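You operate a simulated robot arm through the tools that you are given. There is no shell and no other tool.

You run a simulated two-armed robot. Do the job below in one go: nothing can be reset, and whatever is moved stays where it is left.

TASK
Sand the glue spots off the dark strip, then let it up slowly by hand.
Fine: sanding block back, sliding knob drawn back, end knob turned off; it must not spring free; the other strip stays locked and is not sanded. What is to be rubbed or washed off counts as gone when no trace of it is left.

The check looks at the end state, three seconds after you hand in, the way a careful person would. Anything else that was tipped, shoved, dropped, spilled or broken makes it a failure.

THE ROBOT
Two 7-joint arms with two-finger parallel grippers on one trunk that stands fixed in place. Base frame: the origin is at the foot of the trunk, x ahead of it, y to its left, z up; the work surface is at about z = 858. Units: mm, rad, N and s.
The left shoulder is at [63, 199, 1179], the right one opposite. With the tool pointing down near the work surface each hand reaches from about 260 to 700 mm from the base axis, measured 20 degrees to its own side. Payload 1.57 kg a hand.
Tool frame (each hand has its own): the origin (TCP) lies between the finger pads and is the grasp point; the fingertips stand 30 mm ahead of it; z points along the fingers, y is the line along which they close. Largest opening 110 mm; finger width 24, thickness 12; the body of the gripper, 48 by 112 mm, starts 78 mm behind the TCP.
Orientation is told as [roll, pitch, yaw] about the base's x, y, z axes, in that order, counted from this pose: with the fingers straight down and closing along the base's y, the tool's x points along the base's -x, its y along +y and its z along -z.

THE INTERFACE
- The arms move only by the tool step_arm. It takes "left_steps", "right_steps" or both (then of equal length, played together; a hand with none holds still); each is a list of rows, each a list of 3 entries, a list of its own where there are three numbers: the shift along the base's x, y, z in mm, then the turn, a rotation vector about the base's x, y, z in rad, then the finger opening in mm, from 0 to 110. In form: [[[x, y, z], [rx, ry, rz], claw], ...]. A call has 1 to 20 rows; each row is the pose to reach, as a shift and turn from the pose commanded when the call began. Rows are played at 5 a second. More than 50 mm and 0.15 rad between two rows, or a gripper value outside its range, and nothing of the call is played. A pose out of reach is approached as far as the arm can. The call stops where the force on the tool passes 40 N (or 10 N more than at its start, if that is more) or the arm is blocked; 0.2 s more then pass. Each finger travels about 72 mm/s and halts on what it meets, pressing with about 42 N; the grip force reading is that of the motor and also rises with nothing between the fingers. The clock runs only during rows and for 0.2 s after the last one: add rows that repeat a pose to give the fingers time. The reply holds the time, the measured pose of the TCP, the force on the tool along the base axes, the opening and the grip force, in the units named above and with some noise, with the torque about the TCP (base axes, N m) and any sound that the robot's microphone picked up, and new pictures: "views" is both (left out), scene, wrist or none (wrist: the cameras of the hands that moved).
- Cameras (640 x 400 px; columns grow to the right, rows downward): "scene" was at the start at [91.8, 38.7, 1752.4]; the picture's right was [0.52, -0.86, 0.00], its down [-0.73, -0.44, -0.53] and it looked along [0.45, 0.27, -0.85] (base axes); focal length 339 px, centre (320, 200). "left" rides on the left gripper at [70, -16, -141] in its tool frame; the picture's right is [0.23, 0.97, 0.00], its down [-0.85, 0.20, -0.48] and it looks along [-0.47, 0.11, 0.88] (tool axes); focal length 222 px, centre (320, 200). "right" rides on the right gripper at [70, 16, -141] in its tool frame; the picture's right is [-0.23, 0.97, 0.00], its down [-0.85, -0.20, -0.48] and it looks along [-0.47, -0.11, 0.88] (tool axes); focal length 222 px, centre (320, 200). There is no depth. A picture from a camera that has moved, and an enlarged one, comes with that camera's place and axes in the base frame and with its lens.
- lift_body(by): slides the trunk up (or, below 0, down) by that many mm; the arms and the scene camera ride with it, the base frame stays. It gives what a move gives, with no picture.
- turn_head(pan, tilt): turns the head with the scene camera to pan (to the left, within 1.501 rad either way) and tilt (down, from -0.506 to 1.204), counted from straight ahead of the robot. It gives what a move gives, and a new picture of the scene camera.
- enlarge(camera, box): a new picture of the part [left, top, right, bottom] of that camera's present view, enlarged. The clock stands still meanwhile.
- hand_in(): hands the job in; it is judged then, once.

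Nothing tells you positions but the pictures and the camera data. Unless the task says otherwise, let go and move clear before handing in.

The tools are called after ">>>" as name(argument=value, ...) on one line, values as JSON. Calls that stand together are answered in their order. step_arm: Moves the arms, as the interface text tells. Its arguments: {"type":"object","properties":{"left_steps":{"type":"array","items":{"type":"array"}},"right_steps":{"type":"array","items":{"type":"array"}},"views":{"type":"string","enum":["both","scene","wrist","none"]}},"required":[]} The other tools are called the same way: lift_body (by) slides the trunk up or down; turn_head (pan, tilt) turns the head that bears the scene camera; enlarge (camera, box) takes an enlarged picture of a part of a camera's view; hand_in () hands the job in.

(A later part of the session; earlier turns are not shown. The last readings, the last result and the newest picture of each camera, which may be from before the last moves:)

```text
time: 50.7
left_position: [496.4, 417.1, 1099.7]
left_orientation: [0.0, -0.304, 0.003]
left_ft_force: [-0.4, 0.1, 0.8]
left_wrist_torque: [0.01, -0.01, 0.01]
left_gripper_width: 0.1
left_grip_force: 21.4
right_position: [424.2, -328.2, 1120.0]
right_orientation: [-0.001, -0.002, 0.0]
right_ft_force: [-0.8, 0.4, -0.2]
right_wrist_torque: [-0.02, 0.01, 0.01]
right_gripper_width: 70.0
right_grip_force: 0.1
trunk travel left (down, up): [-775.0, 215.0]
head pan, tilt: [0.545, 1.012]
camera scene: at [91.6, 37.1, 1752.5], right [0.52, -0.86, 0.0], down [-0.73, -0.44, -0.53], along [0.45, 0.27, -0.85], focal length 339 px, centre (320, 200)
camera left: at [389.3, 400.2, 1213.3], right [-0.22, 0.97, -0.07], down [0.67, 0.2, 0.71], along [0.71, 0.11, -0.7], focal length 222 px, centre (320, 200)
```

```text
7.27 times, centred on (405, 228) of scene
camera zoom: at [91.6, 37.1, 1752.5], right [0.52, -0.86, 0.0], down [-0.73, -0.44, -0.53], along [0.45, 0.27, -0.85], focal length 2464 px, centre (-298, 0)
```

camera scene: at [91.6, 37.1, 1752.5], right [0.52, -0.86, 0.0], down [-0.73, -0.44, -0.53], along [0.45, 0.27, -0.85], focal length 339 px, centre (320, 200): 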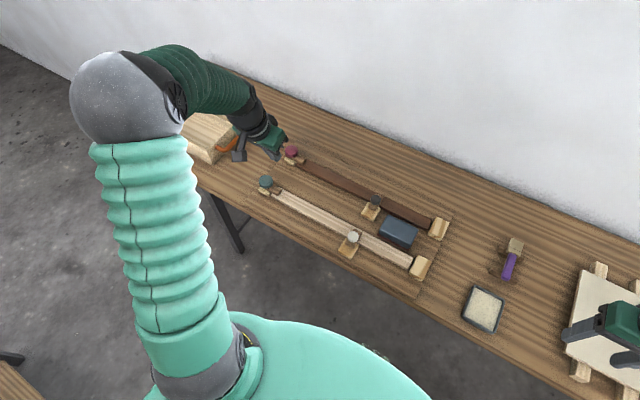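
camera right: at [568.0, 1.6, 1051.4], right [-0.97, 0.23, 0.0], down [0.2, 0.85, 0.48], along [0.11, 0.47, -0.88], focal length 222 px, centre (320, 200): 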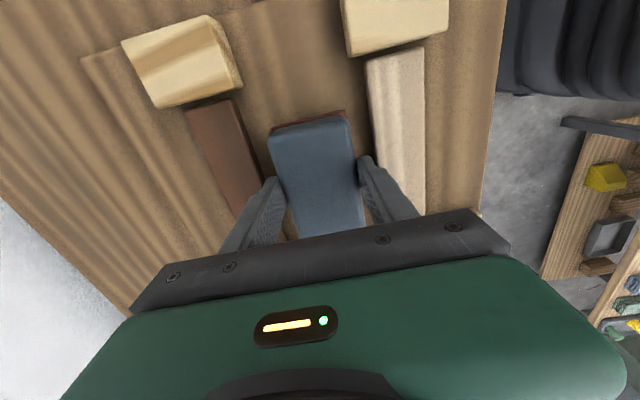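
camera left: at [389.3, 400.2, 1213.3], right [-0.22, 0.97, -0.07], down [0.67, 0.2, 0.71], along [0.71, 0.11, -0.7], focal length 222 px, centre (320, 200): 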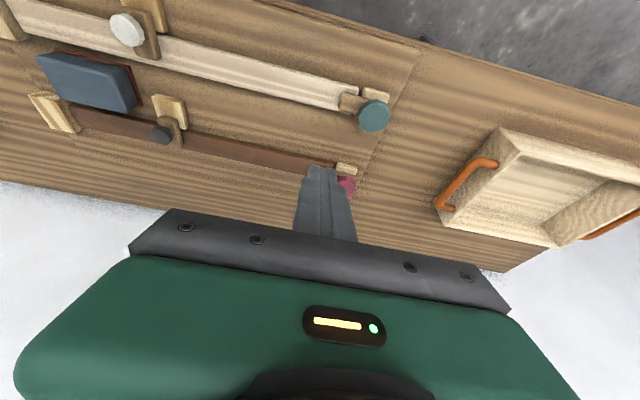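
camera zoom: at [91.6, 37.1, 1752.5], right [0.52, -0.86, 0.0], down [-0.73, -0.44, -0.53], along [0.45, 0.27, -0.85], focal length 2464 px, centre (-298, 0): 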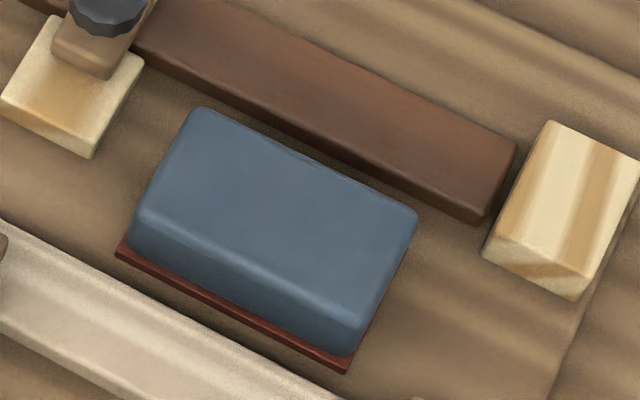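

No traces are left. Now the right hand returns to the block at the relay spot, turned 90° as before.

>>> step_arm(right_steps=[[[0, 30, 0], [0, 0, 0.143], 70], [[0, 60, 0], [0, 0, 0.286], 70], [[10, 90, 0], [0, 0, 0.429], 72], [[30, 120, 0], [0, 0, 0.572], 72], [[50, 150, -10], [0, 0, 0.715], 72], [[70, 180, -20], [0, 0, 0.858], 72], [[90, 215, -30], [0, 0, 1.001], 72], [[110, 250, -48], [0, 0, 1.144], 72], [[128, 288, -66], [0, 0, 1.287], 72], [[145, 326, -85], [0, 0, 1.43], 72], [[159, 365, -105], [0, 0, 1.571], 72], [[159, 396, -120], [0, 0, 1.571], 72], [[159, 396, -120], [0, 0, 1.571], 72]], views="both")

>>> enlarge(camera="right", box=[180, 40, 460, 240])

```text
time: 53.5
left_position: [495.8, 417.9, 1099.7]
left_orientation: [0.0, -0.302, 0.002]
left_ft_force: [-0.2, -0.1, -0.3]
left_wrist_torque: [-0.02, 0.01, 0.0]
left_gripper_width: 0.0
left_grip_force: 21.4
right_position: [582.2, 69.3, 1000.4]
right_orientation: [0.002, -0.003, 1.572]
right_ft_force: [0.2, -0.2, -0.3]
right_wrist_torque: [0.01, 0.02, -0.01]
right_gripper_width: 71.9
right_grip_force: 0.2
trunk travel left (down, up): [-775.0, 215.0]
head pan, tilt: [0.545, 1.012]
camera scene: at [91.8, 39.6, 1752.4], right [0.52, -0.86, 0.0], down [-0.73, -0.44, -0.53], along [0.45, 0.27, -0.85], focal length 339 px, centre (320, 200)
camera right: at [567.6, -2.5, 1142.6], right [-0.97, 0.23, 0.0], down [0.2, 0.85, 0.48], along [0.11, 0.47, -0.88], focal length 222 px, centre (320, 200)
```

scene: 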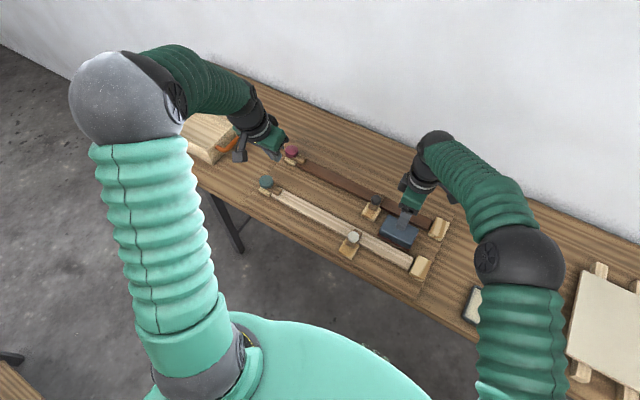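
right: 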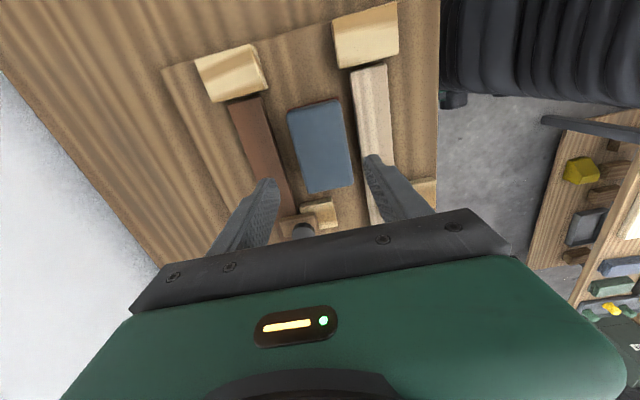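

```text
2.00 times, centred on (320, 140) of right
camera zoom: at [567.6, -2.5, 1142.6], right [-0.97, 0.23, 0.0], down [0.2, 0.85, 0.48], along [0.11, 0.47, -0.88], focal length 444 px, centre (320, 320)
```

zoom: 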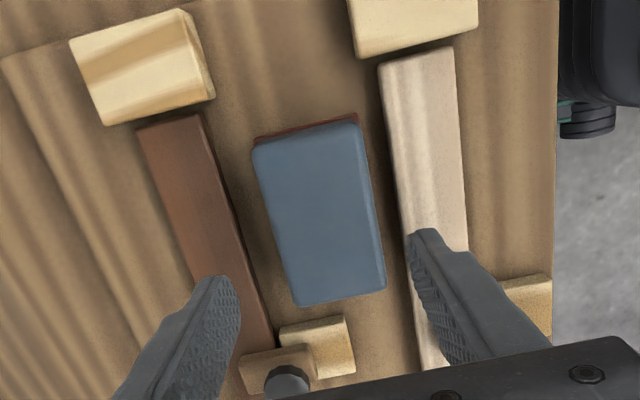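

The block sits at about (581, 67), right under the hand. I'll lower to the upper-grip height and close.

>>> step_arm(right_steps=[[[-0.7, -1.5, -40], [0, 0, 0], 72], [[-0.7, -1.5, -70], [0, 0, 0], 72], [[-0.7, -1.5, -85], [0, 0, 0], 72], [[-0.7, -1.5, -85], [0, 0, 0], 72]], views="wrist")

```text
time: 54.5
left_position: [496.7, 418.4, 1100.2]
left_orientation: [-0.001, -0.302, 0.003]
left_ft_force: [0.4, 0.2, -0.2]
left_wrist_torque: [0.01, 0.0, -0.02]
left_gripper_width: 0.2
left_grip_force: 21.5
right_position: [581.7, 66.9, 913.7]
right_orientation: [0.001, -0.004, 1.57]
right_ft_force: [0.0, -0.3, 0.5]
right_wrist_torque: [0.0, 0.0, -0.02]
right_gripper_width: 72.3
right_grip_force: 0.1
trunk travel left (down, up): [-775.0, 215.0]
head pan, tilt: [0.545, 1.012]
camera right: at [567.0, -4.4, 1057.3], right [-0.97, 0.23, 0.0], down [0.2, 0.85, 0.48], along [0.11, 0.47, -0.88], focal length 222 px, centre (320, 200)
```

right: 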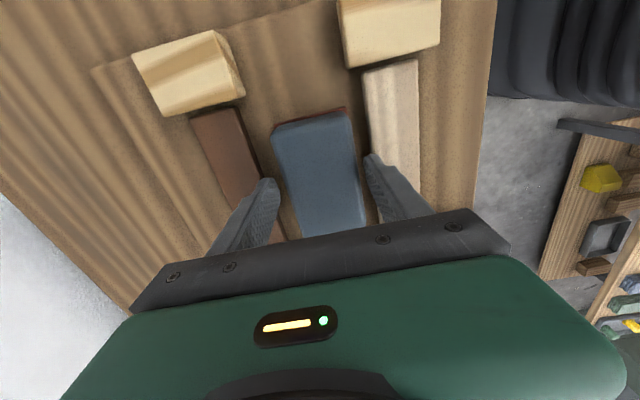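

>>> step_arm(right_steps=[[[0, 0, 0], [0, 0, 0], 60], [[0, 0, 0], [0, 0, 0], 45], [[0, 0, 0], [0, 0, 0], 30], [[0, 0, 0], [0, 0, 0], 30], [[0, 0, 0], [0, 0, 0], 30]], views="none")

>>> step_arm(right_steps=[[[0, 0, 15], [0, 0, 0], 30], [[0, 0, 45], [0, 0, 0], 30], [[0, 0, 75], [0, 0, 0], 30], [[0, 0, 75], [0, 0, 0], 30]], views="wrist")

```text
time: 55.7
left_position: [497.0, 417.7, 1099.3]
left_orientation: [0.001, -0.304, 0.0]
left_ft_force: [-0.4, 0.1, -0.3]
left_wrist_torque: [-0.02, -0.03, 0.02]
left_gripper_width: 0.2
left_grip_force: 21.3
right_position: [582.3, 67.2, 914.2]
right_orientation: [0.003, -0.003, 1.572]
right_ft_force: [0.5, 0.5, -0.7]
right_wrist_torque: [0.02, -0.01, 0.02]
right_gripper_width: 59.3
right_grip_force: 41.9
trunk travel left (down, up): [-775.0, 215.0]
head pan, tilt: [0.545, 1.012]
```

```text
time: 56.7
left_position: [497.8, 417.3, 1099.2]
left_orientation: [0.0, -0.302, 0.003]
left_ft_force: [0.8, -0.6, -0.2]
left_wrist_torque: [0.02, -0.04, -0.04]
left_gripper_width: 0.0
left_grip_force: 21.7
right_position: [581.9, 68.2, 988.6]
right_orientation: [0.001, -0.003, 1.572]
right_ft_force: [-0.5, 0.7, -1.7]
right_wrist_torque: [0.01, 0.02, -0.03]
right_gripper_width: 59.3
right_grip_force: 42.0
trunk travel left (down, up): [-775.0, 215.0]
head pan, tilt: [0.545, 1.012]
camera right: at [567.1, -3.4, 1132.3], right [-0.97, 0.23, 0.0], down [0.2, 0.85, 0.48], along [0.11, 0.47, -0.88], focal length 222 px, centre (320, 200)
```

right: 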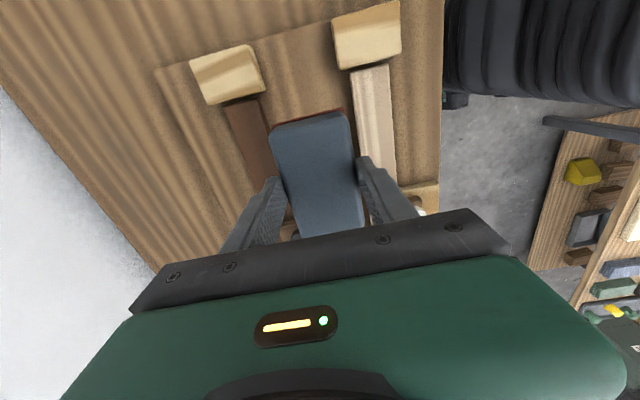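

It's lifted cleanly. I'll carry it back to its original place, at about (634.5, -113.5), and turn it back.

>>> step_arm(right_steps=[[[3, -15, 3], [0, 0, -0.143], 30], [[7, -30, 3], [0, 0, -0.286], 30], [[12, -45, 3], [0, 0, -0.429], 30], [[17, -60, 3], [0, 0, -0.572], 30], [[22, -77, 3], [0, 0, -0.715], 30], [[27, -94, 3], [0, 0, -0.858], 30], [[32, -111, 3], [0, 0, -1.001], 30], [[37, -128, 3], [0, 0, -1.144], 30], [[42, -145, 3], [0, 0, -1.287], 30], [[48, -162, 3], [0, 0, -1.43], 30], [[52.6, -181.6, 3], [0, 0, -1.571], 30], [[52.6, -181.6, -30], [0, 0, -1.571], 30], [[52.6, -181.6, -70], [0, 0, -1.571], 30], [[52.6, -181.6, -70], [0, 0, -1.571], 30]], views="both")

>>> enlarge(camera="scene", box=[430, 210, 530, 280])

```text
time: 59.7
left_position: [496.7, 418.1, 1099.0]
left_orientation: [-0.001, -0.304, 0.002]
left_ft_force: [0.0, 0.0, 0.2]
left_wrist_torque: [0.0, 0.04, -0.03]
left_gripper_width: 0.2
left_grip_force: 21.6
right_position: [636.6, -114.9, 920.6]
right_orientation: [0.0, -0.005, -0.002]
right_ft_force: [-1.0, 0.1, -1.5]
right_wrist_torque: [0.01, 0.03, 0.02]
right_gripper_width: 59.2
right_grip_force: 41.7
trunk travel left (down, up): [-775.0, 215.0]
head pan, tilt: [0.545, 1.012]
camera scene: at [92.5, 38.3, 1752.4], right [0.52, -0.86, 0.0], down [-0.73, -0.44, -0.53], along [0.45, 0.27, -0.85], focal length 339 px, centre (320, 200)
camera right: at [566.5, -99.1, 1062.7], right [0.23, 0.97, 0.0], down [0.85, -0.2, 0.48], along [0.47, -0.11, -0.88], focal length 222 px, centre (320, 200)
```

scene: 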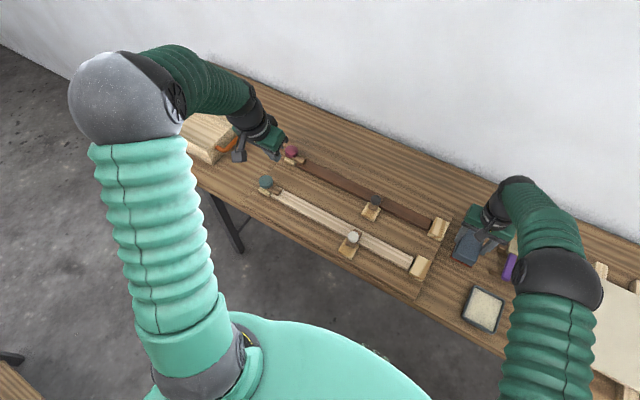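
right: 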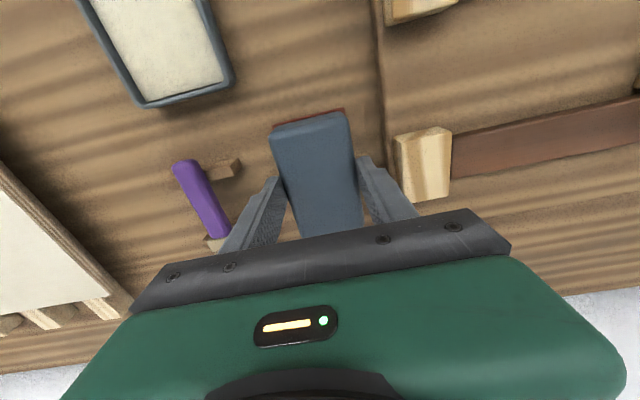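

```text
5.71 times, centred on (480, 245) of scene
camera zoom: at [92.5, 38.3, 1752.4], right [0.52, -0.86, 0.0], down [-0.73, -0.44, -0.53], along [0.45, 0.27, -0.85], focal length 1936 px, centre (-594, -57)
```

zoom: 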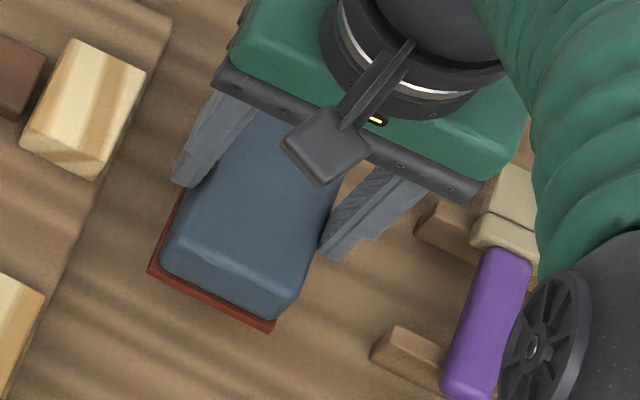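

>>> step_arm(right_steps=[[[-1.5, 1, -8], [0, 0, 0], 30], [[-1.5, 1, -16], [0, 0, 0], 30], [[-1.5, 1, -18], [0, 0, 0], 30], [[-1.5, 1, -18], [0, 0, 0], 30]], views="none")

```text
time: 60.7
left_position: [497.4, 417.9, 1098.9]
left_orientation: [0.0, -0.302, 0.001]
left_ft_force: [0.4, 0.0, -0.2]
left_wrist_torque: [-0.02, 0.07, 0.0]
left_gripper_width: 0.1
left_grip_force: 21.0
right_position: [633.7, -114.3, 902.3]
right_orientation: [0.0, -0.002, -0.002]
right_ft_force: [0.3, 0.3, -1.5]
right_wrist_torque: [-0.03, 0.02, 0.0]
right_gripper_width: 59.2
right_grip_force: 42.0
trunk travel left (down, up): [-775.0, 215.0]
head pan, tilt: [0.545, 1.012]
```

>>> step_arm(right_steps=[[[0, 0, -1], [0, 0, 0], 30], [[0, 0, -2], [0, 0, 0], 30], [[0, 0, -2], [0, 0, 0], 30]], views="none")

```text
time: 61.5
left_position: [496.8, 418.8, 1098.2]
left_orientation: [-0.001, -0.3, 0.002]
left_ft_force: [0.6, -0.5, 0.7]
left_wrist_torque: [0.02, 0.0, 0.02]
left_gripper_width: 0.1
left_grip_force: 21.5
right_position: [633.7, -115.0, 899.1]
right_orientation: [0.001, -0.004, 0.0]
right_ft_force: [0.1, 0.2, -2.6]
right_wrist_torque: [-0.04, -0.04, -0.01]
right_gripper_width: 59.2
right_grip_force: 42.1
trunk travel left (down, up): [-775.0, 215.0]
head pan, tilt: [0.545, 1.012]
```

>>> step_arm(right_steps=[[[0, 0, -1], [0, 0, 0], 30], [[0, 0, -1.5], [0, 0, 0], 30], [[0, 0, -1.5], [0, 0, 0], 30]], views="none")

```text
time: 62.3
left_position: [496.7, 417.8, 1099.2]
left_orientation: [0.001, -0.302, 0.001]
left_ft_force: [-0.2, 0.0, -0.7]
left_wrist_torque: [0.01, 0.01, -0.02]
left_gripper_width: 0.0
left_grip_force: 21.8
right_position: [632.8, -114.3, 898.9]
right_orientation: [0.0, -0.001, -0.001]
right_ft_force: [-0.8, 0.3, -1.1]
right_wrist_torque: [-0.01, 0.01, -0.02]
right_gripper_width: 59.5
right_grip_force: 42.2
trunk travel left (down, up): [-775.0, 215.0]
head pan, tilt: [0.545, 1.012]
```

>>> step_arm(right_steps=[[[0, 0, -1], [0, 0, 0], 30], [[0, 0, -2], [0, 0, 0], 30], [[0, 0, -2], [0, 0, 0], 30]], views="wrist")

```text
time: 63.1
left_position: [496.4, 417.5, 1100.5]
left_orientation: [-0.001, -0.303, 0.003]
left_ft_force: [0.1, 0.7, -0.1]
left_wrist_torque: [-0.03, 0.02, -0.01]
left_gripper_width: 0.0
left_grip_force: 21.4
right_position: [633.4, -113.9, 896.4]
right_orientation: [0.0, -0.004, 0.0]
right_ft_force: [0.8, 0.5, 3.1]
right_wrist_torque: [0.12, 0.15, 0.0]
right_gripper_width: 59.2
right_grip_force: 41.9
trunk travel left (down, up): [-775.0, 215.0]
head pan, tilt: [0.545, 1.012]
camera right: at [564.3, -98.9, 1039.3], right [0.23, 0.97, 0.0], down [0.85, -0.2, 0.48], along [0.47, -0.11, -0.88], focal length 222 px, centre (320, 200)
```

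right: 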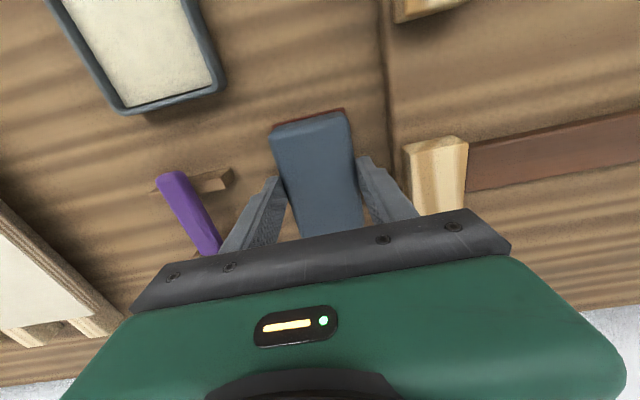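

The block is down at its original spot. I'll release it, back off upward, and check.

>>> step_arm(right_steps=[[[0, 0, 0], [0, 0, 0], 50], [[0, 0, 0], [0, 0, 0], 70], [[0, 0, 0], [0, 0, 0], 85], [[0, 0, 0], [0, 0, 0], 85], [[0, 0, 20], [0, 0, 0], 85], [[0, 0, 60], [0, 0, 0], 85], [[0, 0, 105], [0, 0, 0], 85]], views="both")

>>> enlarge(camera="right", box=[250, 80, 410, 200])

```text
time: 64.7
left_position: [496.9, 418.7, 1099.3]
left_orientation: [0.0, -0.304, 0.004]
left_ft_force: [-0.4, -0.1, 0.3]
left_wrist_torque: [0.05, 0.0, 0.04]
left_gripper_width: 0.1
left_grip_force: 21.3
right_position: [632.9, -113.7, 1002.2]
right_orientation: [-0.002, -0.004, 0.001]
right_ft_force: [-1.1, 0.6, 0.9]
right_wrist_torque: [0.0, -0.03, 0.01]
right_gripper_width: 84.7
right_grip_force: 0.0
trunk travel left (down, up): [-775.0, 215.0]
head pan, tilt: [0.545, 1.012]
camera scene: at [90.7, 38.5, 1752.4], right [0.52, -0.86, 0.0], down [-0.73, -0.44, -0.53], along [0.45, 0.27, -0.85], focal length 339 px, centre (320, 200)
camera right: at [563.3, -99.4, 1145.0], right [0.23, 0.97, 0.0], down [0.85, -0.2, 0.48], along [0.47, -0.11, -0.88], focal length 222 px, centre (320, 200)
```

scene: 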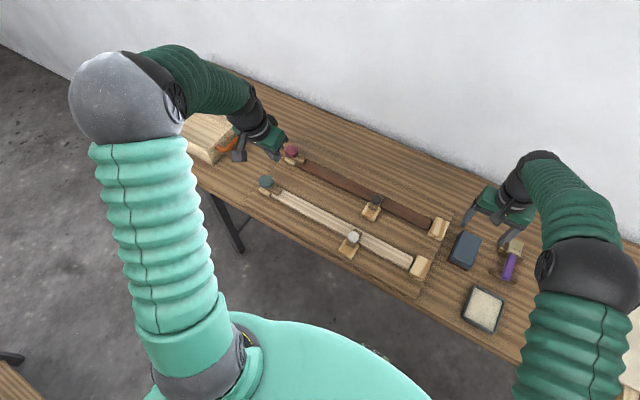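
right: 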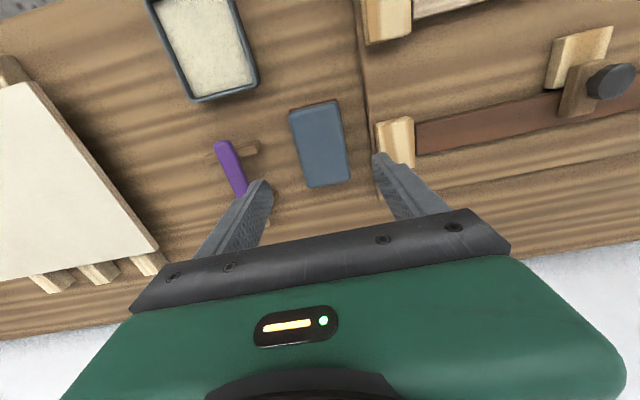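

```text
3.33 times, centred on (330, 140) of right
camera zoom: at [563.3, -99.4, 1145.0], right [0.23, 0.97, 0.0], down [0.85, -0.2, 0.48], along [0.47, -0.11, -0.88], focal length 740 px, centre (287, 400)
```

zoom: 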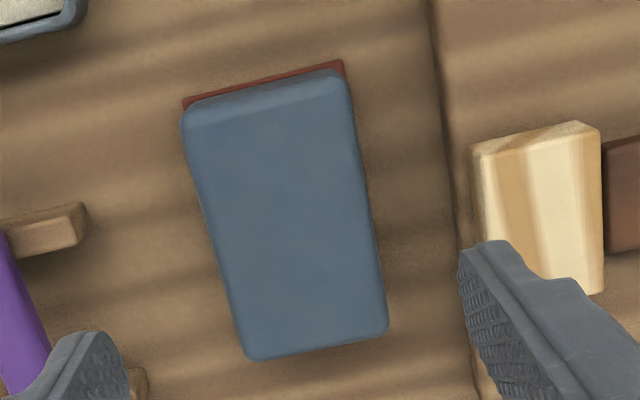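

The sanding block is back within about 3 mm of where it started. Next is the release mechanism. I'll bring the left hand open near the red end knob for a close look, with the right hand parked to one side.

>>> step_arm(left_steps=[[[20, 10, -20], [0, -0.03, 0], 20], [[40, 20, -40], [0, -0.06, 0], 40], [[60, 30, -60], [0, -0.1, 0], 70], [[80, 40, -80], [0, -0.1, 0], 90], [[103, 50, -95], [0, -0.1, 0], 110], [[103, 50, -95], [0, -0.1, 0], 110]], right_steps=[[[-25, -15, 20], [0, 0, 0], 70], [[-50, -30, 40], [0, 0, 0], 50], [[-75, -45, 60], [0, 0, 0], 30], [[-100, -60, 80], [0, 0, 0], 10], [[-130, -75, 100], [0, 0, 0], 0], [[-130, -75, 100], [0, 0, 0], 0]], views="both")

>>> enlarge(camera="left", box=[240, 80, 400, 200])

>>> enlarge(camera="scene", box=[260, 130, 340, 190])

```text
time: 66.1
left_position: [601.1, 469.2, 1004.2]
left_orientation: [0.001, -0.403, 0.0]
left_ft_force: [0.3, 0.2, 0.0]
left_wrist_torque: [-0.01, 0.01, -0.04]
left_gripper_width: 110.0
left_grip_force: 0.1
right_position: [502.5, -189.8, 1100.7]
right_orientation: [0.0, -0.002, 0.0]
right_ft_force: [0.2, 0.4, 0.5]
right_wrist_torque: [0.0, 0.02, -0.04]
right_gripper_width: 0.0
right_grip_force: 21.3
trunk travel left (down, up): [-775.0, 215.0]
head pan, tilt: [0.545, 1.012]
camera scene: at [92.0, 38.2, 1752.4], right [0.52, -0.86, 0.0], down [-0.73, -0.44, -0.53], along [0.45, 0.27, -0.85], focal length 339 px, centre (320, 200)
camera right: at [433.9, -174.1, 1243.6], right [0.23, 0.97, 0.0], down [0.85, -0.2, 0.48], along [0.47, -0.11, -0.88], focal length 222 px, centre (320, 200)
camera left: at [481.9, 452.2, 1107.1], right [-0.21, 0.97, -0.09], down [0.6, 0.2, 0.78], along [0.77, 0.11, -0.63], focal length 222 px, centre (320, 200)
```

scene: 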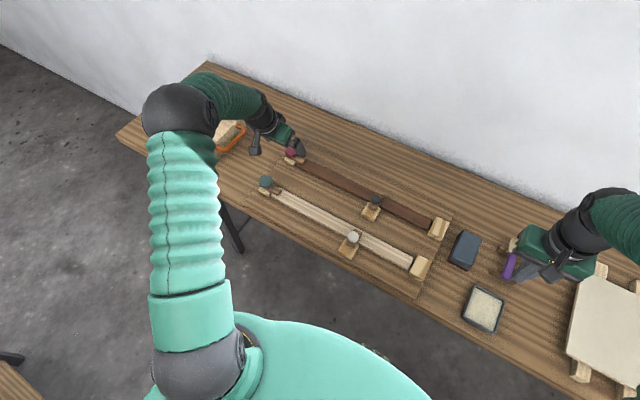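
right: 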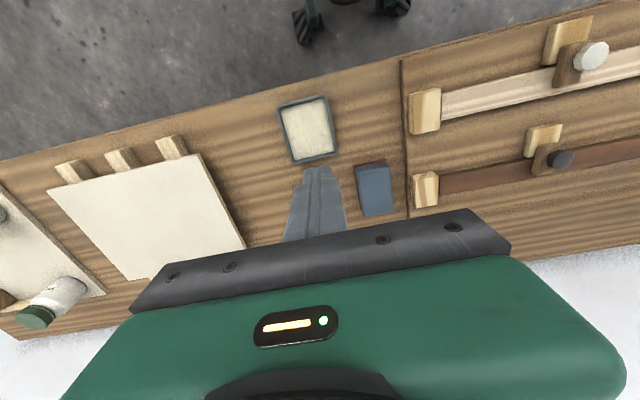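
left: 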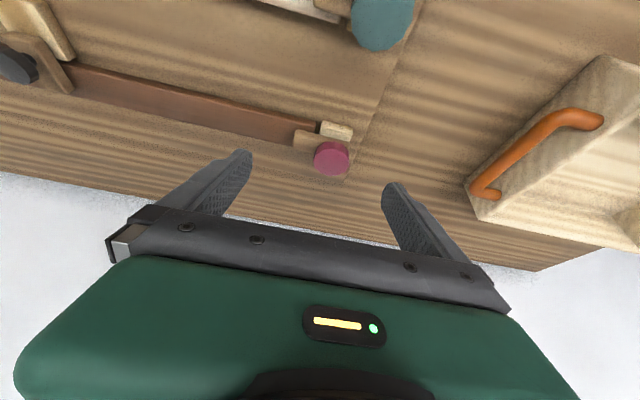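

```text
3.33 times, centred on (320, 140) of left
camera zoom: at [481.9, 452.2, 1107.1], right [-0.21, 0.97, -0.09], down [0.6, 0.2, 0.78], along [0.77, 0.11, -0.63], focal length 740 px, centre (320, 400)
```

zoom: 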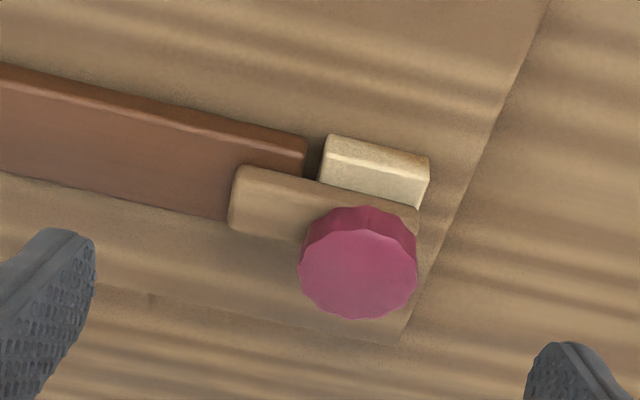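

```text
6.67 times, centred on (300, 160) of scene
camera zoom: at [92.0, 38.2, 1752.4], right [0.52, -0.86, 0.0], down [-0.73, -0.44, -0.53], along [0.45, 0.27, -0.85], focal length 2259 px, centre (453, 467)
```

zoom: 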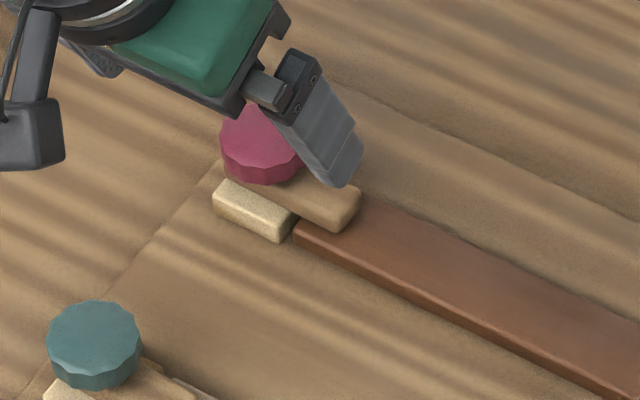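

The end latch bar is at x≈632–656 with its tip at y≈439. The red knob axis is near (648–653, 485), about 40 mm across, top at z≈912. Before I commit to an order, I'll test whether a tilted right hand can reach the slider knob near (628, 173).

>>> step_arm(right_steps=[[[8, 42, 0], [0.015, -0.055, 0.068], 10], [[16, 84, 0], [0.031, -0.11, 0.135], 20], [[24, 126, -10], [0.046, -0.164, 0.203], 30], [[32, 168, -20], [0.062, -0.219, 0.27], 40], [[40, 210, -40], [0.077, -0.274, 0.338], 50], [[48, 252, -60], [0.093, -0.329, 0.405], 60], [[56, 294, -80], [0.108, -0.384, 0.473], 60], [[66, 330, -100], [0.124, -0.438, 0.541], 60], [[66, 330, -100], [0.124, -0.438, 0.541], 60]], views="both")

```text
time: 68.1
left_position: [600.0, 468.2, 1008.2]
left_orientation: [0.001, -0.405, 0.001]
left_ft_force: [-0.2, -0.3, 0.9]
left_wrist_torque: [-0.01, 0.01, 0.02]
left_gripper_width: 109.9
left_grip_force: 0.0
right_position: [578.8, 132.4, 1012.3]
right_orientation: [0.002, -0.466, 0.532]
right_ft_force: [0.1, -0.3, -1.0]
right_wrist_torque: [0.02, -0.01, -0.02]
right_gripper_width: 59.9
right_grip_force: 0.0
trunk travel left (down, up): [-775.0, 215.0]
head pan, tilt: [0.545, 1.012]
camera scene: at [92.2, 39.6, 1755.2], right [0.52, -0.86, 0.0], down [-0.73, -0.44, -0.53], along [0.45, 0.27, -0.85], focal length 339 px, centre (320, 200)
camera right: at [463.7, 81.7, 1108.4], right [-0.32, 0.94, 0.1], down [0.58, 0.1, 0.81], along [0.75, 0.32, -0.58], focal length 222 px, centre (320, 200)
```

scene: 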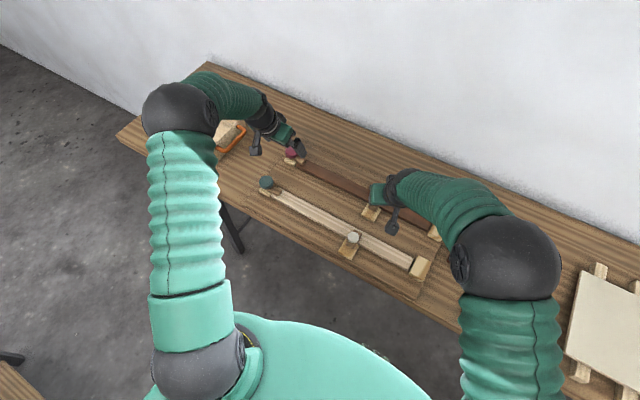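
right: 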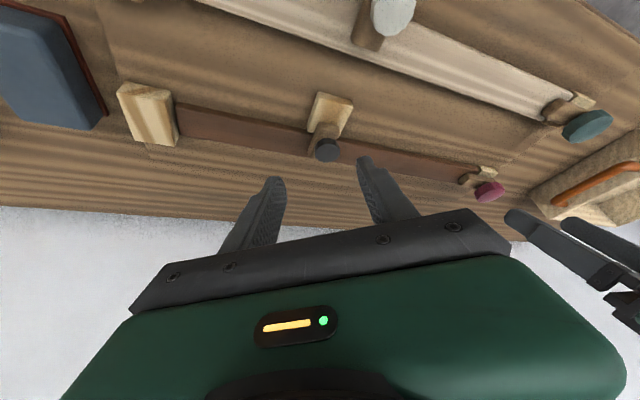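

The right hand got close but sits about 15 mm off its command. I'll let it settle and see where it really ends up.

>>> step_arm(right_steps=[[[0, 0, 0], [0, 0, 0], 60], [[0, 0, 0], [0, 0, 0], 60], [[0, 0, 0], [0, 0, 0], 60]], views="none")

```text
time: 68.9
left_position: [601.1, 469.7, 1003.9]
left_orientation: [-0.001, -0.401, 0.002]
left_ft_force: [-0.2, -1.1, -0.1]
left_wrist_torque: [-0.03, 0.02, 0.0]
left_gripper_width: 110.0
left_grip_force: 0.0
right_position: [578.0, 131.4, 1004.5]
right_orientation: [0.0, -0.461, 0.528]
right_ft_force: [0.6, 0.2, 0.1]
right_wrist_torque: [0.03, 0.01, 0.03]
right_gripper_width: 59.9
right_grip_force: 0.0
trunk travel left (down, up): [-775.0, 215.0]
head pan, tilt: [0.545, 1.012]
```

The right arm settles at its inward limit, about 33° from its shoulder. Tilting more toward +y should bring the slider into reach. I'll measure the slider knob more exactly from here.

>>> enlarge(camera="right", box=[280, 80, 380, 180])

>>> enlarge(camera="scene", box=[340, 180, 420, 240])

>>> enlarge(camera="left", box=[0, 0, 120, 110])

```text
4.00 times, centred on (330, 130) of right
camera zoom: at [463.5, 81.1, 1102.6], right [-0.32, 0.94, 0.1], down [0.58, 0.11, 0.81], along [0.75, 0.31, -0.58], focal length 888 px, centre (280, 480)
```

zoom: 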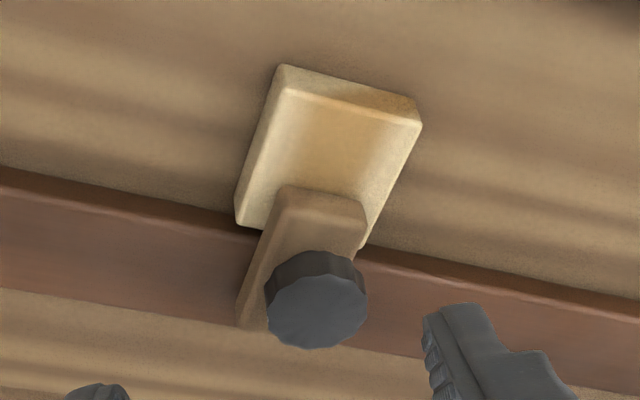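

```text
6.67 times, centred on (380, 210) of scene
camera zoom: at [92.4, 40.0, 1751.8], right [0.52, -0.86, 0.0], down [-0.73, -0.44, -0.53], along [0.45, 0.27, -0.85], focal length 2259 px, centre (-80, 133)
```

zoom: 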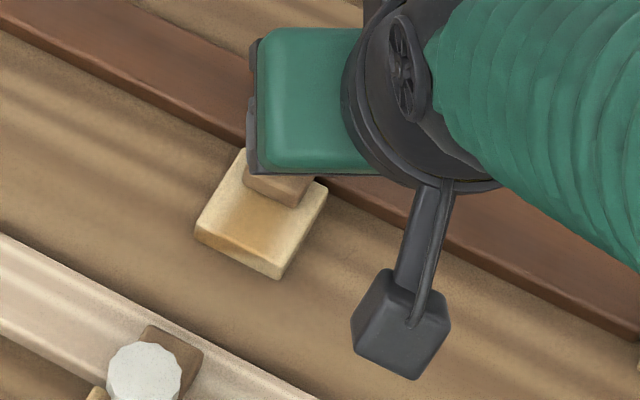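

```text
3.64 times, centred on (60, 55) of left
camera zoom: at [481.8, 451.9, 1106.7], right [-0.21, 0.97, -0.09], down [0.6, 0.2, 0.78], along [0.77, 0.11, -0.63], focal length 808 px, centre (1266, 727)
```

zoom: 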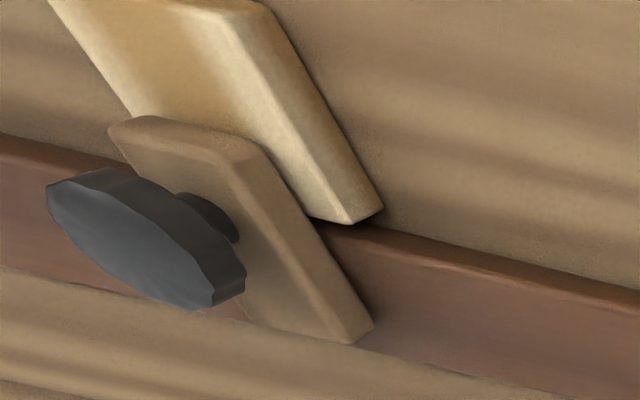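

The slider knob is a 30 mm mushroom head centred near (629.5, 171.5), top at z≈910, on a small stem. I'll test a hand pose with more +y tilt (yaw 1.0, tilt 0.6) above the slider.

>>> step_arm(right_steps=[[[10, 4, -5], [0.0265, -0.027, 0.112], 50], [[20, 8, -10], [0.053, -0.054, 0.2245], 50], [[31, 12, -18], [0.079, -0.081, 0.337], 50], [[41, 15, -25], [0.1058, -0.1082, 0.4491], 50], [[41, 15, -25], [0.1058, -0.1082, 0.4491], 50], [[41, 15, -25], [0.1058, -0.1082, 0.4491], 50]], views="both")

```text
time: 70.3
left_position: [601.0, 470.4, 1005.1]
left_orientation: [-0.001, -0.404, 0.001]
left_ft_force: [0.3, 0.5, 0.1]
left_wrist_torque: [-0.02, -0.03, 0.02]
left_gripper_width: 110.0
left_grip_force: 0.1
right_position: [610.1, 156.4, 976.3]
right_orientation: [0.002, -0.602, 1.001]
right_ft_force: [0.0, -0.3, -0.9]
right_wrist_torque: [-0.02, 0.04, -0.01]
right_gripper_width: 50.1
right_grip_force: 0.1
trunk travel left (down, up): [-775.0, 215.0]
head pan, tilt: [0.545, 1.012]
camera scene: at [92.1, 40.3, 1752.4], right [0.52, -0.86, 0.0], down [-0.73, -0.44, -0.53], along [0.45, 0.27, -0.85], focal length 339 px, centre (320, 200)
camera right: at [523.4, 48.6, 1054.5], right [-0.72, 0.68, 0.13], down [0.4, 0.26, 0.88], along [0.57, 0.68, -0.46], focal length 222 px, centre (320, 200)
```

scene: 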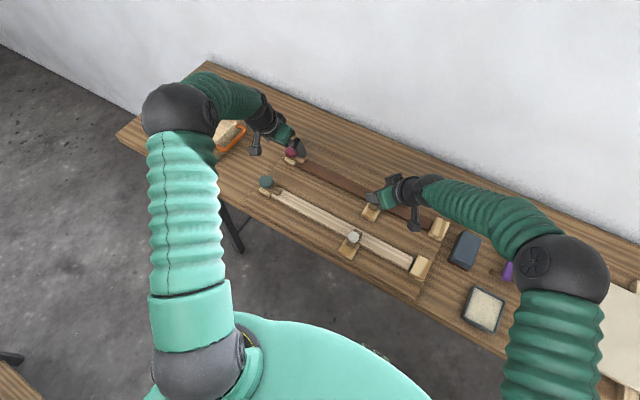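
right: 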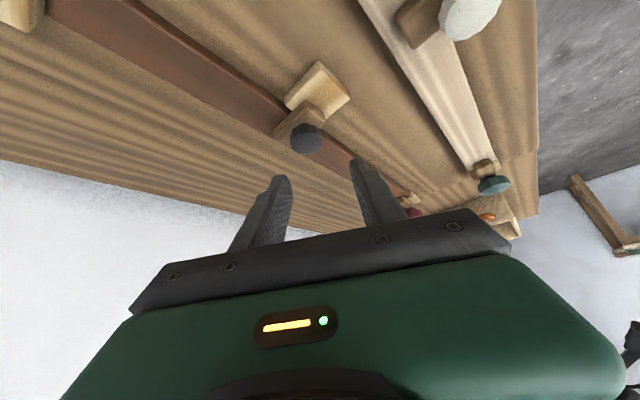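

The right hand sits exactly where commanded, so it can work the slider. I'll leave it waiting above. Now the left hand goes over the red knob to turn it while the slider still locks the strip.

>>> step_arm(left_steps=[[[20, 8, -15], [0, 0, 0], 90], [[41, 15, -30], [0, 0, 0], 70], [[41, 15, -45], [0, 0, 0], 64], [[41, 15, -45], [0, 0, 0], 64]], views="wrist")

>>> enlarge(camera="left", box=[230, 100, 410, 210])

>>> enlarge(camera="scene", box=[260, 120, 340, 180])

>>> enlarge(camera="right", box=[340, 150, 500, 240])

```text
time: 71.3
left_position: [641.2, 483.4, 959.9]
left_orientation: [0.001, -0.403, 0.003]
left_ft_force: [-0.4, 1.0, 0.1]
left_wrist_torque: [0.0, 0.0, -0.01]
left_gripper_width: 63.9
left_grip_force: 0.1
right_position: [610.9, 157.1, 975.7]
right_orientation: [-0.001, -0.603, 1.001]
right_ft_force: [-0.2, -0.7, 0.1]
right_wrist_torque: [-0.03, 0.0, 0.0]
right_gripper_width: 50.1
right_grip_force: 0.1
trunk travel left (down, up): [-775.0, 215.0]
head pan, tilt: [0.545, 1.012]
camera left: at [522.9, 466.0, 1062.2], right [-0.21, 0.97, -0.09], down [0.6, 0.2, 0.78], along [0.77, 0.11, -0.63], focal length 222 px, centre (320, 200)
```

left: 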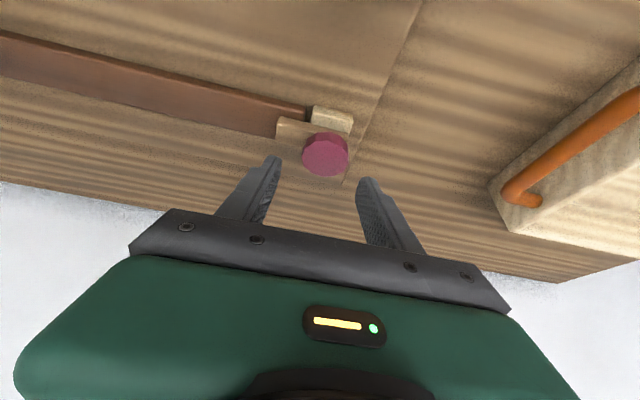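

```text
3.56 times, centred on (320, 155) of left
camera zoom: at [522.9, 466.0, 1062.2], right [-0.21, 0.97, -0.09], down [0.6, 0.2, 0.78], along [0.77, 0.11, -0.63], focal length 790 px, centre (320, 360)
```

zoom: 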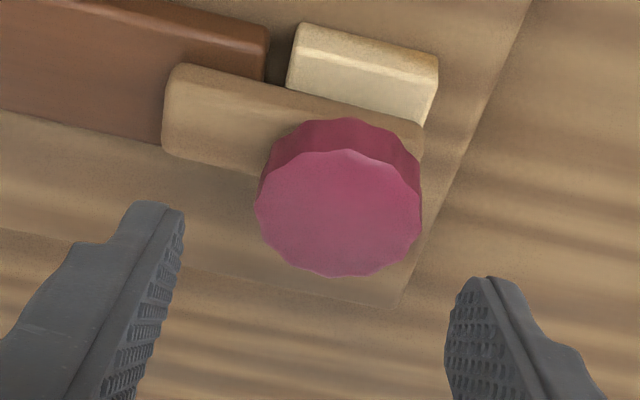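

```text
6.67 times, centred on (300, 150) of scene
camera zoom: at [92.6, 39.3, 1752.4], right [0.52, -0.86, 0.0], down [-0.73, -0.44, -0.53], along [0.45, 0.27, -0.85], focal length 2259 px, centre (453, 533)
```

zoom: 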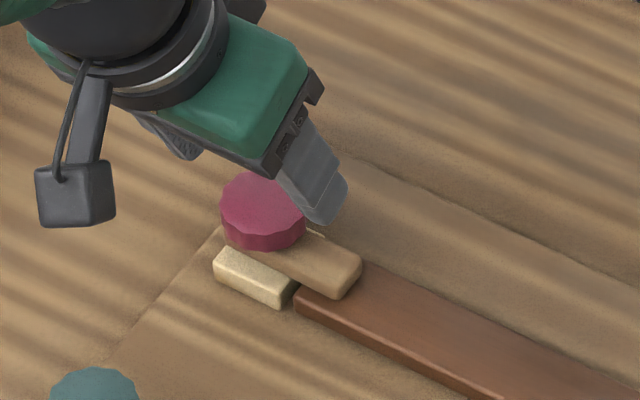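

```text
4.00 times, centred on (420, 195) of right
camera zoom: at [523.6, 47.6, 1054.5], right [-0.72, 0.68, 0.13], down [0.4, 0.26, 0.88], along [0.57, 0.68, -0.46], focal length 888 px, centre (-80, 220)
```

zoom: 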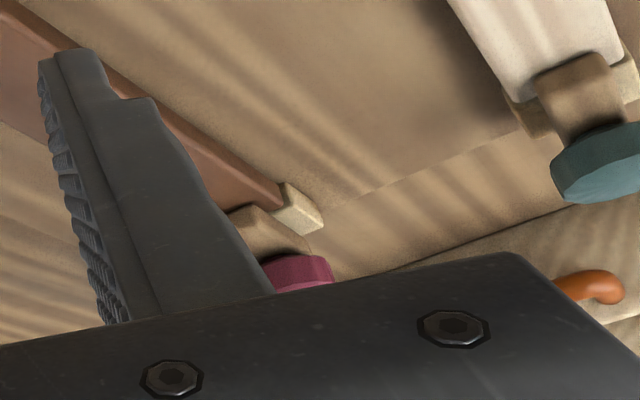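

The hand is centred on the red knob, which is 41 mm across with its top at z≈912. I'll lower so the fingertips flank it just above the bar.

>>> step_arm(left_steps=[[[1, 1, -14], [0, 0, 0], 64], [[1, 1, -24], [0, 0, 0], 64], [[1, 1, -27.5], [0, 0, 0], 64], [[1, 1, -27.5], [0, 0, 0], 64]], views="wrist")

>>> enlarge(camera="scene", box=[260, 120, 340, 180])

```text
time: 72.3
left_position: [643.2, 484.5, 931.0]
left_orientation: [-0.001, -0.403, 0.003]
left_ft_force: [-0.5, 0.3, -0.2]
left_wrist_torque: [0.0, 0.02, 0.03]
left_gripper_width: 64.1
left_grip_force: 0.1
right_position: [610.5, 155.2, 976.0]
right_orientation: [0.001, -0.602, 1.0]
right_ft_force: [-0.2, 0.4, 0.1]
right_wrist_torque: [0.02, 0.0, 0.0]
right_gripper_width: 50.1
right_grip_force: 0.0
trunk travel left (down, up): [-775.0, 215.0]
head pan, tilt: [0.545, 1.012]
camera left: at [524.4, 466.9, 1034.1], right [-0.21, 0.97, -0.09], down [0.6, 0.2, 0.78], along [0.77, 0.11, -0.63], focal length 222 px, centre (320, 200)
```

left: 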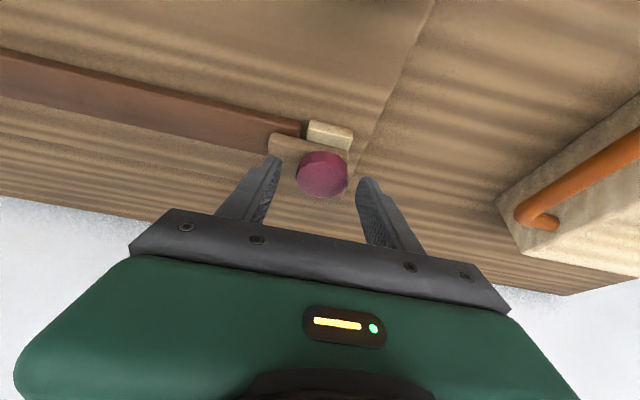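

```text
6.67 times, centred on (300, 150) of scene
camera zoom: at [93.1, 39.7, 1752.4], right [0.52, -0.86, 0.0], down [-0.73, -0.44, -0.53], along [0.45, 0.27, -0.85], focal length 2259 px, centre (453, 533)
```

zoom: 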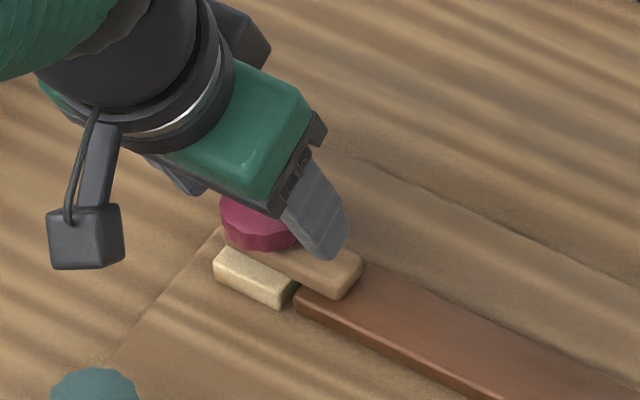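

The fingertips flank the knob. Closing gently.

>>> step_arm(left_steps=[[[0, 0, 0], [0, 0, 0], 50], [[0, 0, 0], [0, 0, 0], 38], [[0, 0, 0], [0, 0, 0], 30], [[0, 0, 0], [0, 0, 0], 30]], views="wrist")

```text
time: 73.3
left_position: [643.7, 486.3, 932.4]
left_orientation: [0.0, -0.402, 0.002]
left_ft_force: [0.4, 6.7, 0.2]
left_wrist_torque: [0.25, -0.07, 0.14]
left_gripper_width: 41.5
left_grip_force: 45.1
right_position: [611.0, 157.7, 975.5]
right_orientation: [-0.001, -0.601, 1.002]
right_ft_force: [0.6, -0.6, 0.7]
right_wrist_torque: [-0.02, 0.0, -0.02]
right_gripper_width: 50.3
right_grip_force: 0.1
trunk travel left (down, up): [-775.0, 215.0]
head pan, tilt: [0.545, 1.012]
camera left: at [524.3, 468.6, 1034.0], right [-0.21, 0.97, -0.09], down [0.6, 0.2, 0.78], along [0.77, 0.11, -0.62], focal length 222 px, centre (320, 200)
```

left: 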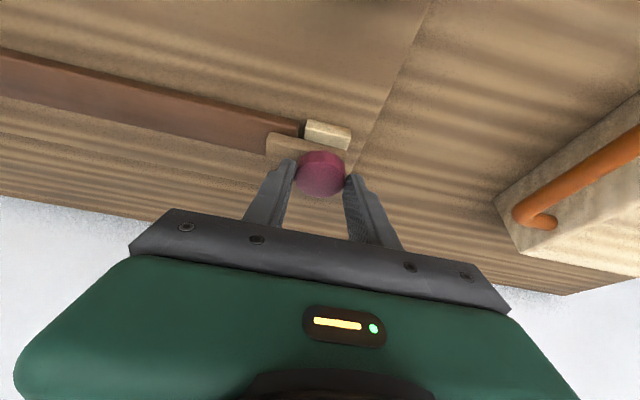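

Gripped at 41.5 mm, with the knob centre at about y=486.5. I'll try a small counter-clockwise turn and watch the torque.

>>> step_arm(left_steps=[[[0, 0.8, 0], [0, 0, 0], 30], [[0, 0.3, 0], [0, 0, 0.07], 30], [[0.1, -0.2, 0], [0, 0, 0.14], 30], [[0.2, -0.6, 0], [0, 0, 0.2], 30], [[0.2, -0.6, 0], [0, 0, 0.2], 30]], views="wrist")

>>> enlarge(camera="left", box=[230, 100, 410, 210])

>>> enlarge(camera="scene", box=[260, 120, 340, 180])

```text
time: 74.5
left_position: [643.3, 484.0, 930.9]
left_orientation: [-0.002, -0.401, 0.201]
left_ft_force: [1.0, 5.1, 1.9]
left_wrist_torque: [0.23, 0.5, -0.15]
left_gripper_width: 40.9
left_grip_force: 45.2
right_position: [611.2, 155.7, 976.3]
right_orientation: [0.001, -0.604, 1.001]
right_ft_force: [0.1, 0.7, 0.5]
right_wrist_torque: [-0.01, -0.03, -0.02]
right_gripper_width: 50.1
right_grip_force: 0.1
trunk travel left (down, up): [-775.0, 215.0]
head pan, tilt: [0.545, 1.012]
camera left: at [530.1, 443.0, 1034.1], right [-0.4, 0.91, -0.09], down [0.55, 0.32, 0.77], along [0.73, 0.26, -0.63], focal length 222 px, centre (320, 200)
```

left: 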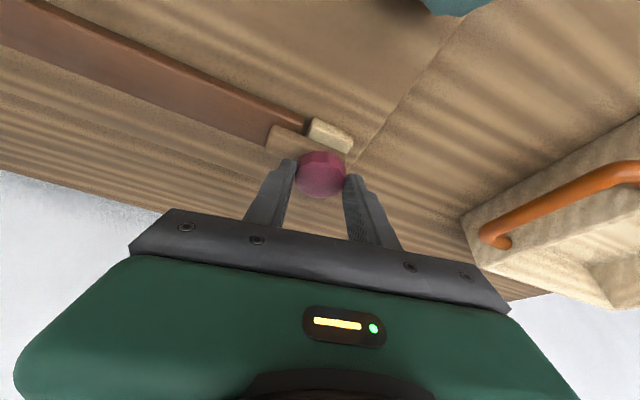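

```text
3.56 times, centred on (320, 155) of left
camera zoom: at [530.1, 443.0, 1034.1], right [-0.4, 0.91, -0.09], down [0.55, 0.32, 0.77], along [0.73, 0.26, -0.63], focal length 790 px, centre (320, 360)
```

zoom: 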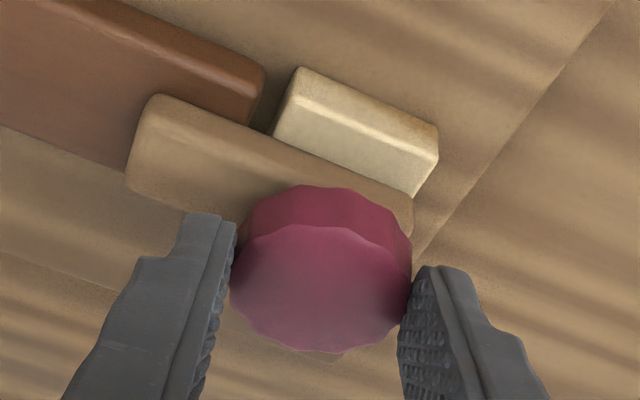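

```text
6.67 times, centred on (300, 150) of scene
camera zoom: at [93.1, 41.4, 1752.3], right [0.52, -0.86, 0.0], down [-0.73, -0.44, -0.53], along [0.45, 0.27, -0.85], focal length 2259 px, centre (453, 533)
```

zoom: 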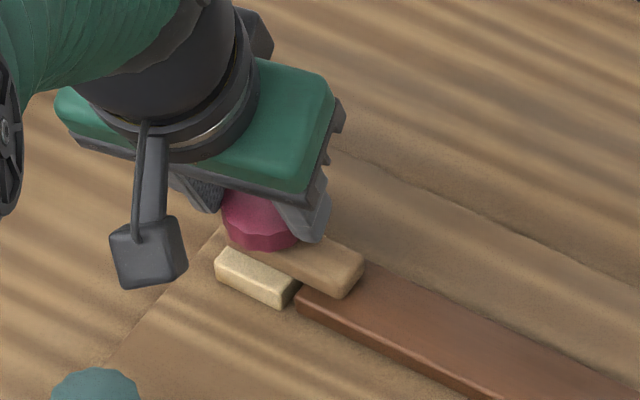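

The bar barely followed, by about 0.05 rad, so I'll try the other direction the same way and compare.

>>> step_arm(left_steps=[[[0, 0.3, 0], [0, 0, -0.07], 30], [[0, 0.6, 0], [0, 0, -0.14], 30], [[0, 1.0, 0], [0, 0, -0.2], 30], [[0, 1.6, 0], [0, 0, -0.28], 30], [[0.1, 2.2, 0], [0, 0, -0.35], 30], [[0.2, 2.6, 0], [0, 0, -0.4], 30], [[0.2, 2.6, 0], [0, 0, -0.4], 30]], views="wrist")

>>> enlarge(camera="left", box=[230, 100, 410, 210])

>>> enlarge(camera="scene", box=[260, 120, 340, 180])

```text
time: 76.1
left_position: [643.3, 489.1, 930.7]
left_orientation: [0.0, -0.403, -0.199]
left_ft_force: [-2.8, 10.8, 1.7]
left_wrist_torque: [0.04, 0.39, 0.1]
left_gripper_width: 41.0
left_grip_force: 44.9
right_position: [610.4, 159.0, 975.8]
right_orientation: [-0.001, -0.6, 1.003]
right_ft_force: [0.0, 1.4, 0.2]
right_wrist_torque: [-0.01, -0.02, 0.0]
right_gripper_width: 49.9
right_grip_force: 0.1
trunk travel left (down, up): [-775.0, 215.0]
head pan, tilt: [0.545, 1.012]
camera left: at [523.4, 495.3, 1033.8], right [-0.01, 1.0, -0.09], down [0.63, 0.08, 0.78], along [0.78, -0.05, -0.63], focal length 222 px, centre (320, 200)
```

left: 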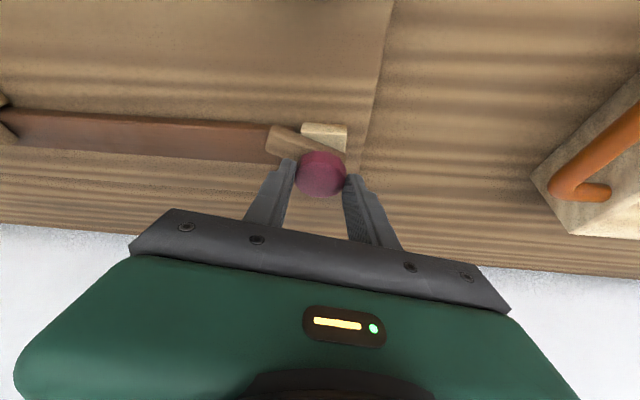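

```text
3.56 times, centred on (320, 155) of left
camera zoom: at [523.4, 495.3, 1033.8], right [-0.01, 1.0, -0.09], down [0.63, 0.08, 0.78], along [0.78, -0.05, -0.63], focal length 790 px, centre (320, 360)
```

zoom: 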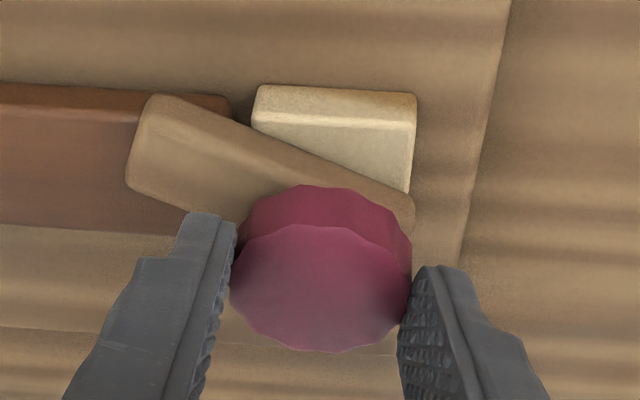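

```text
6.67 times, centred on (300, 150) of scene
camera zoom: at [92.2, 44.3, 1752.3], right [0.52, -0.86, 0.0], down [-0.73, -0.44, -0.53], along [0.45, 0.27, -0.85], focal length 2259 px, centre (453, 533)
```

zoom: 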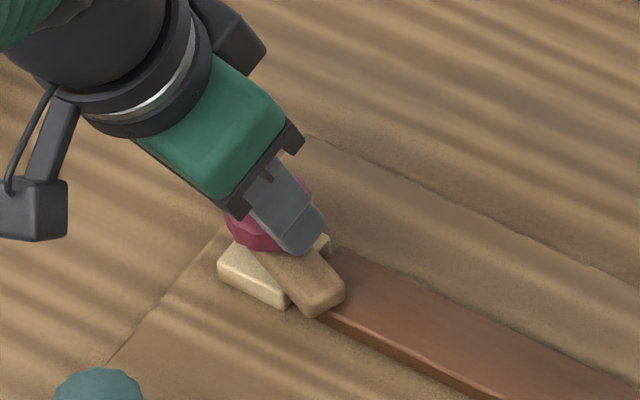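

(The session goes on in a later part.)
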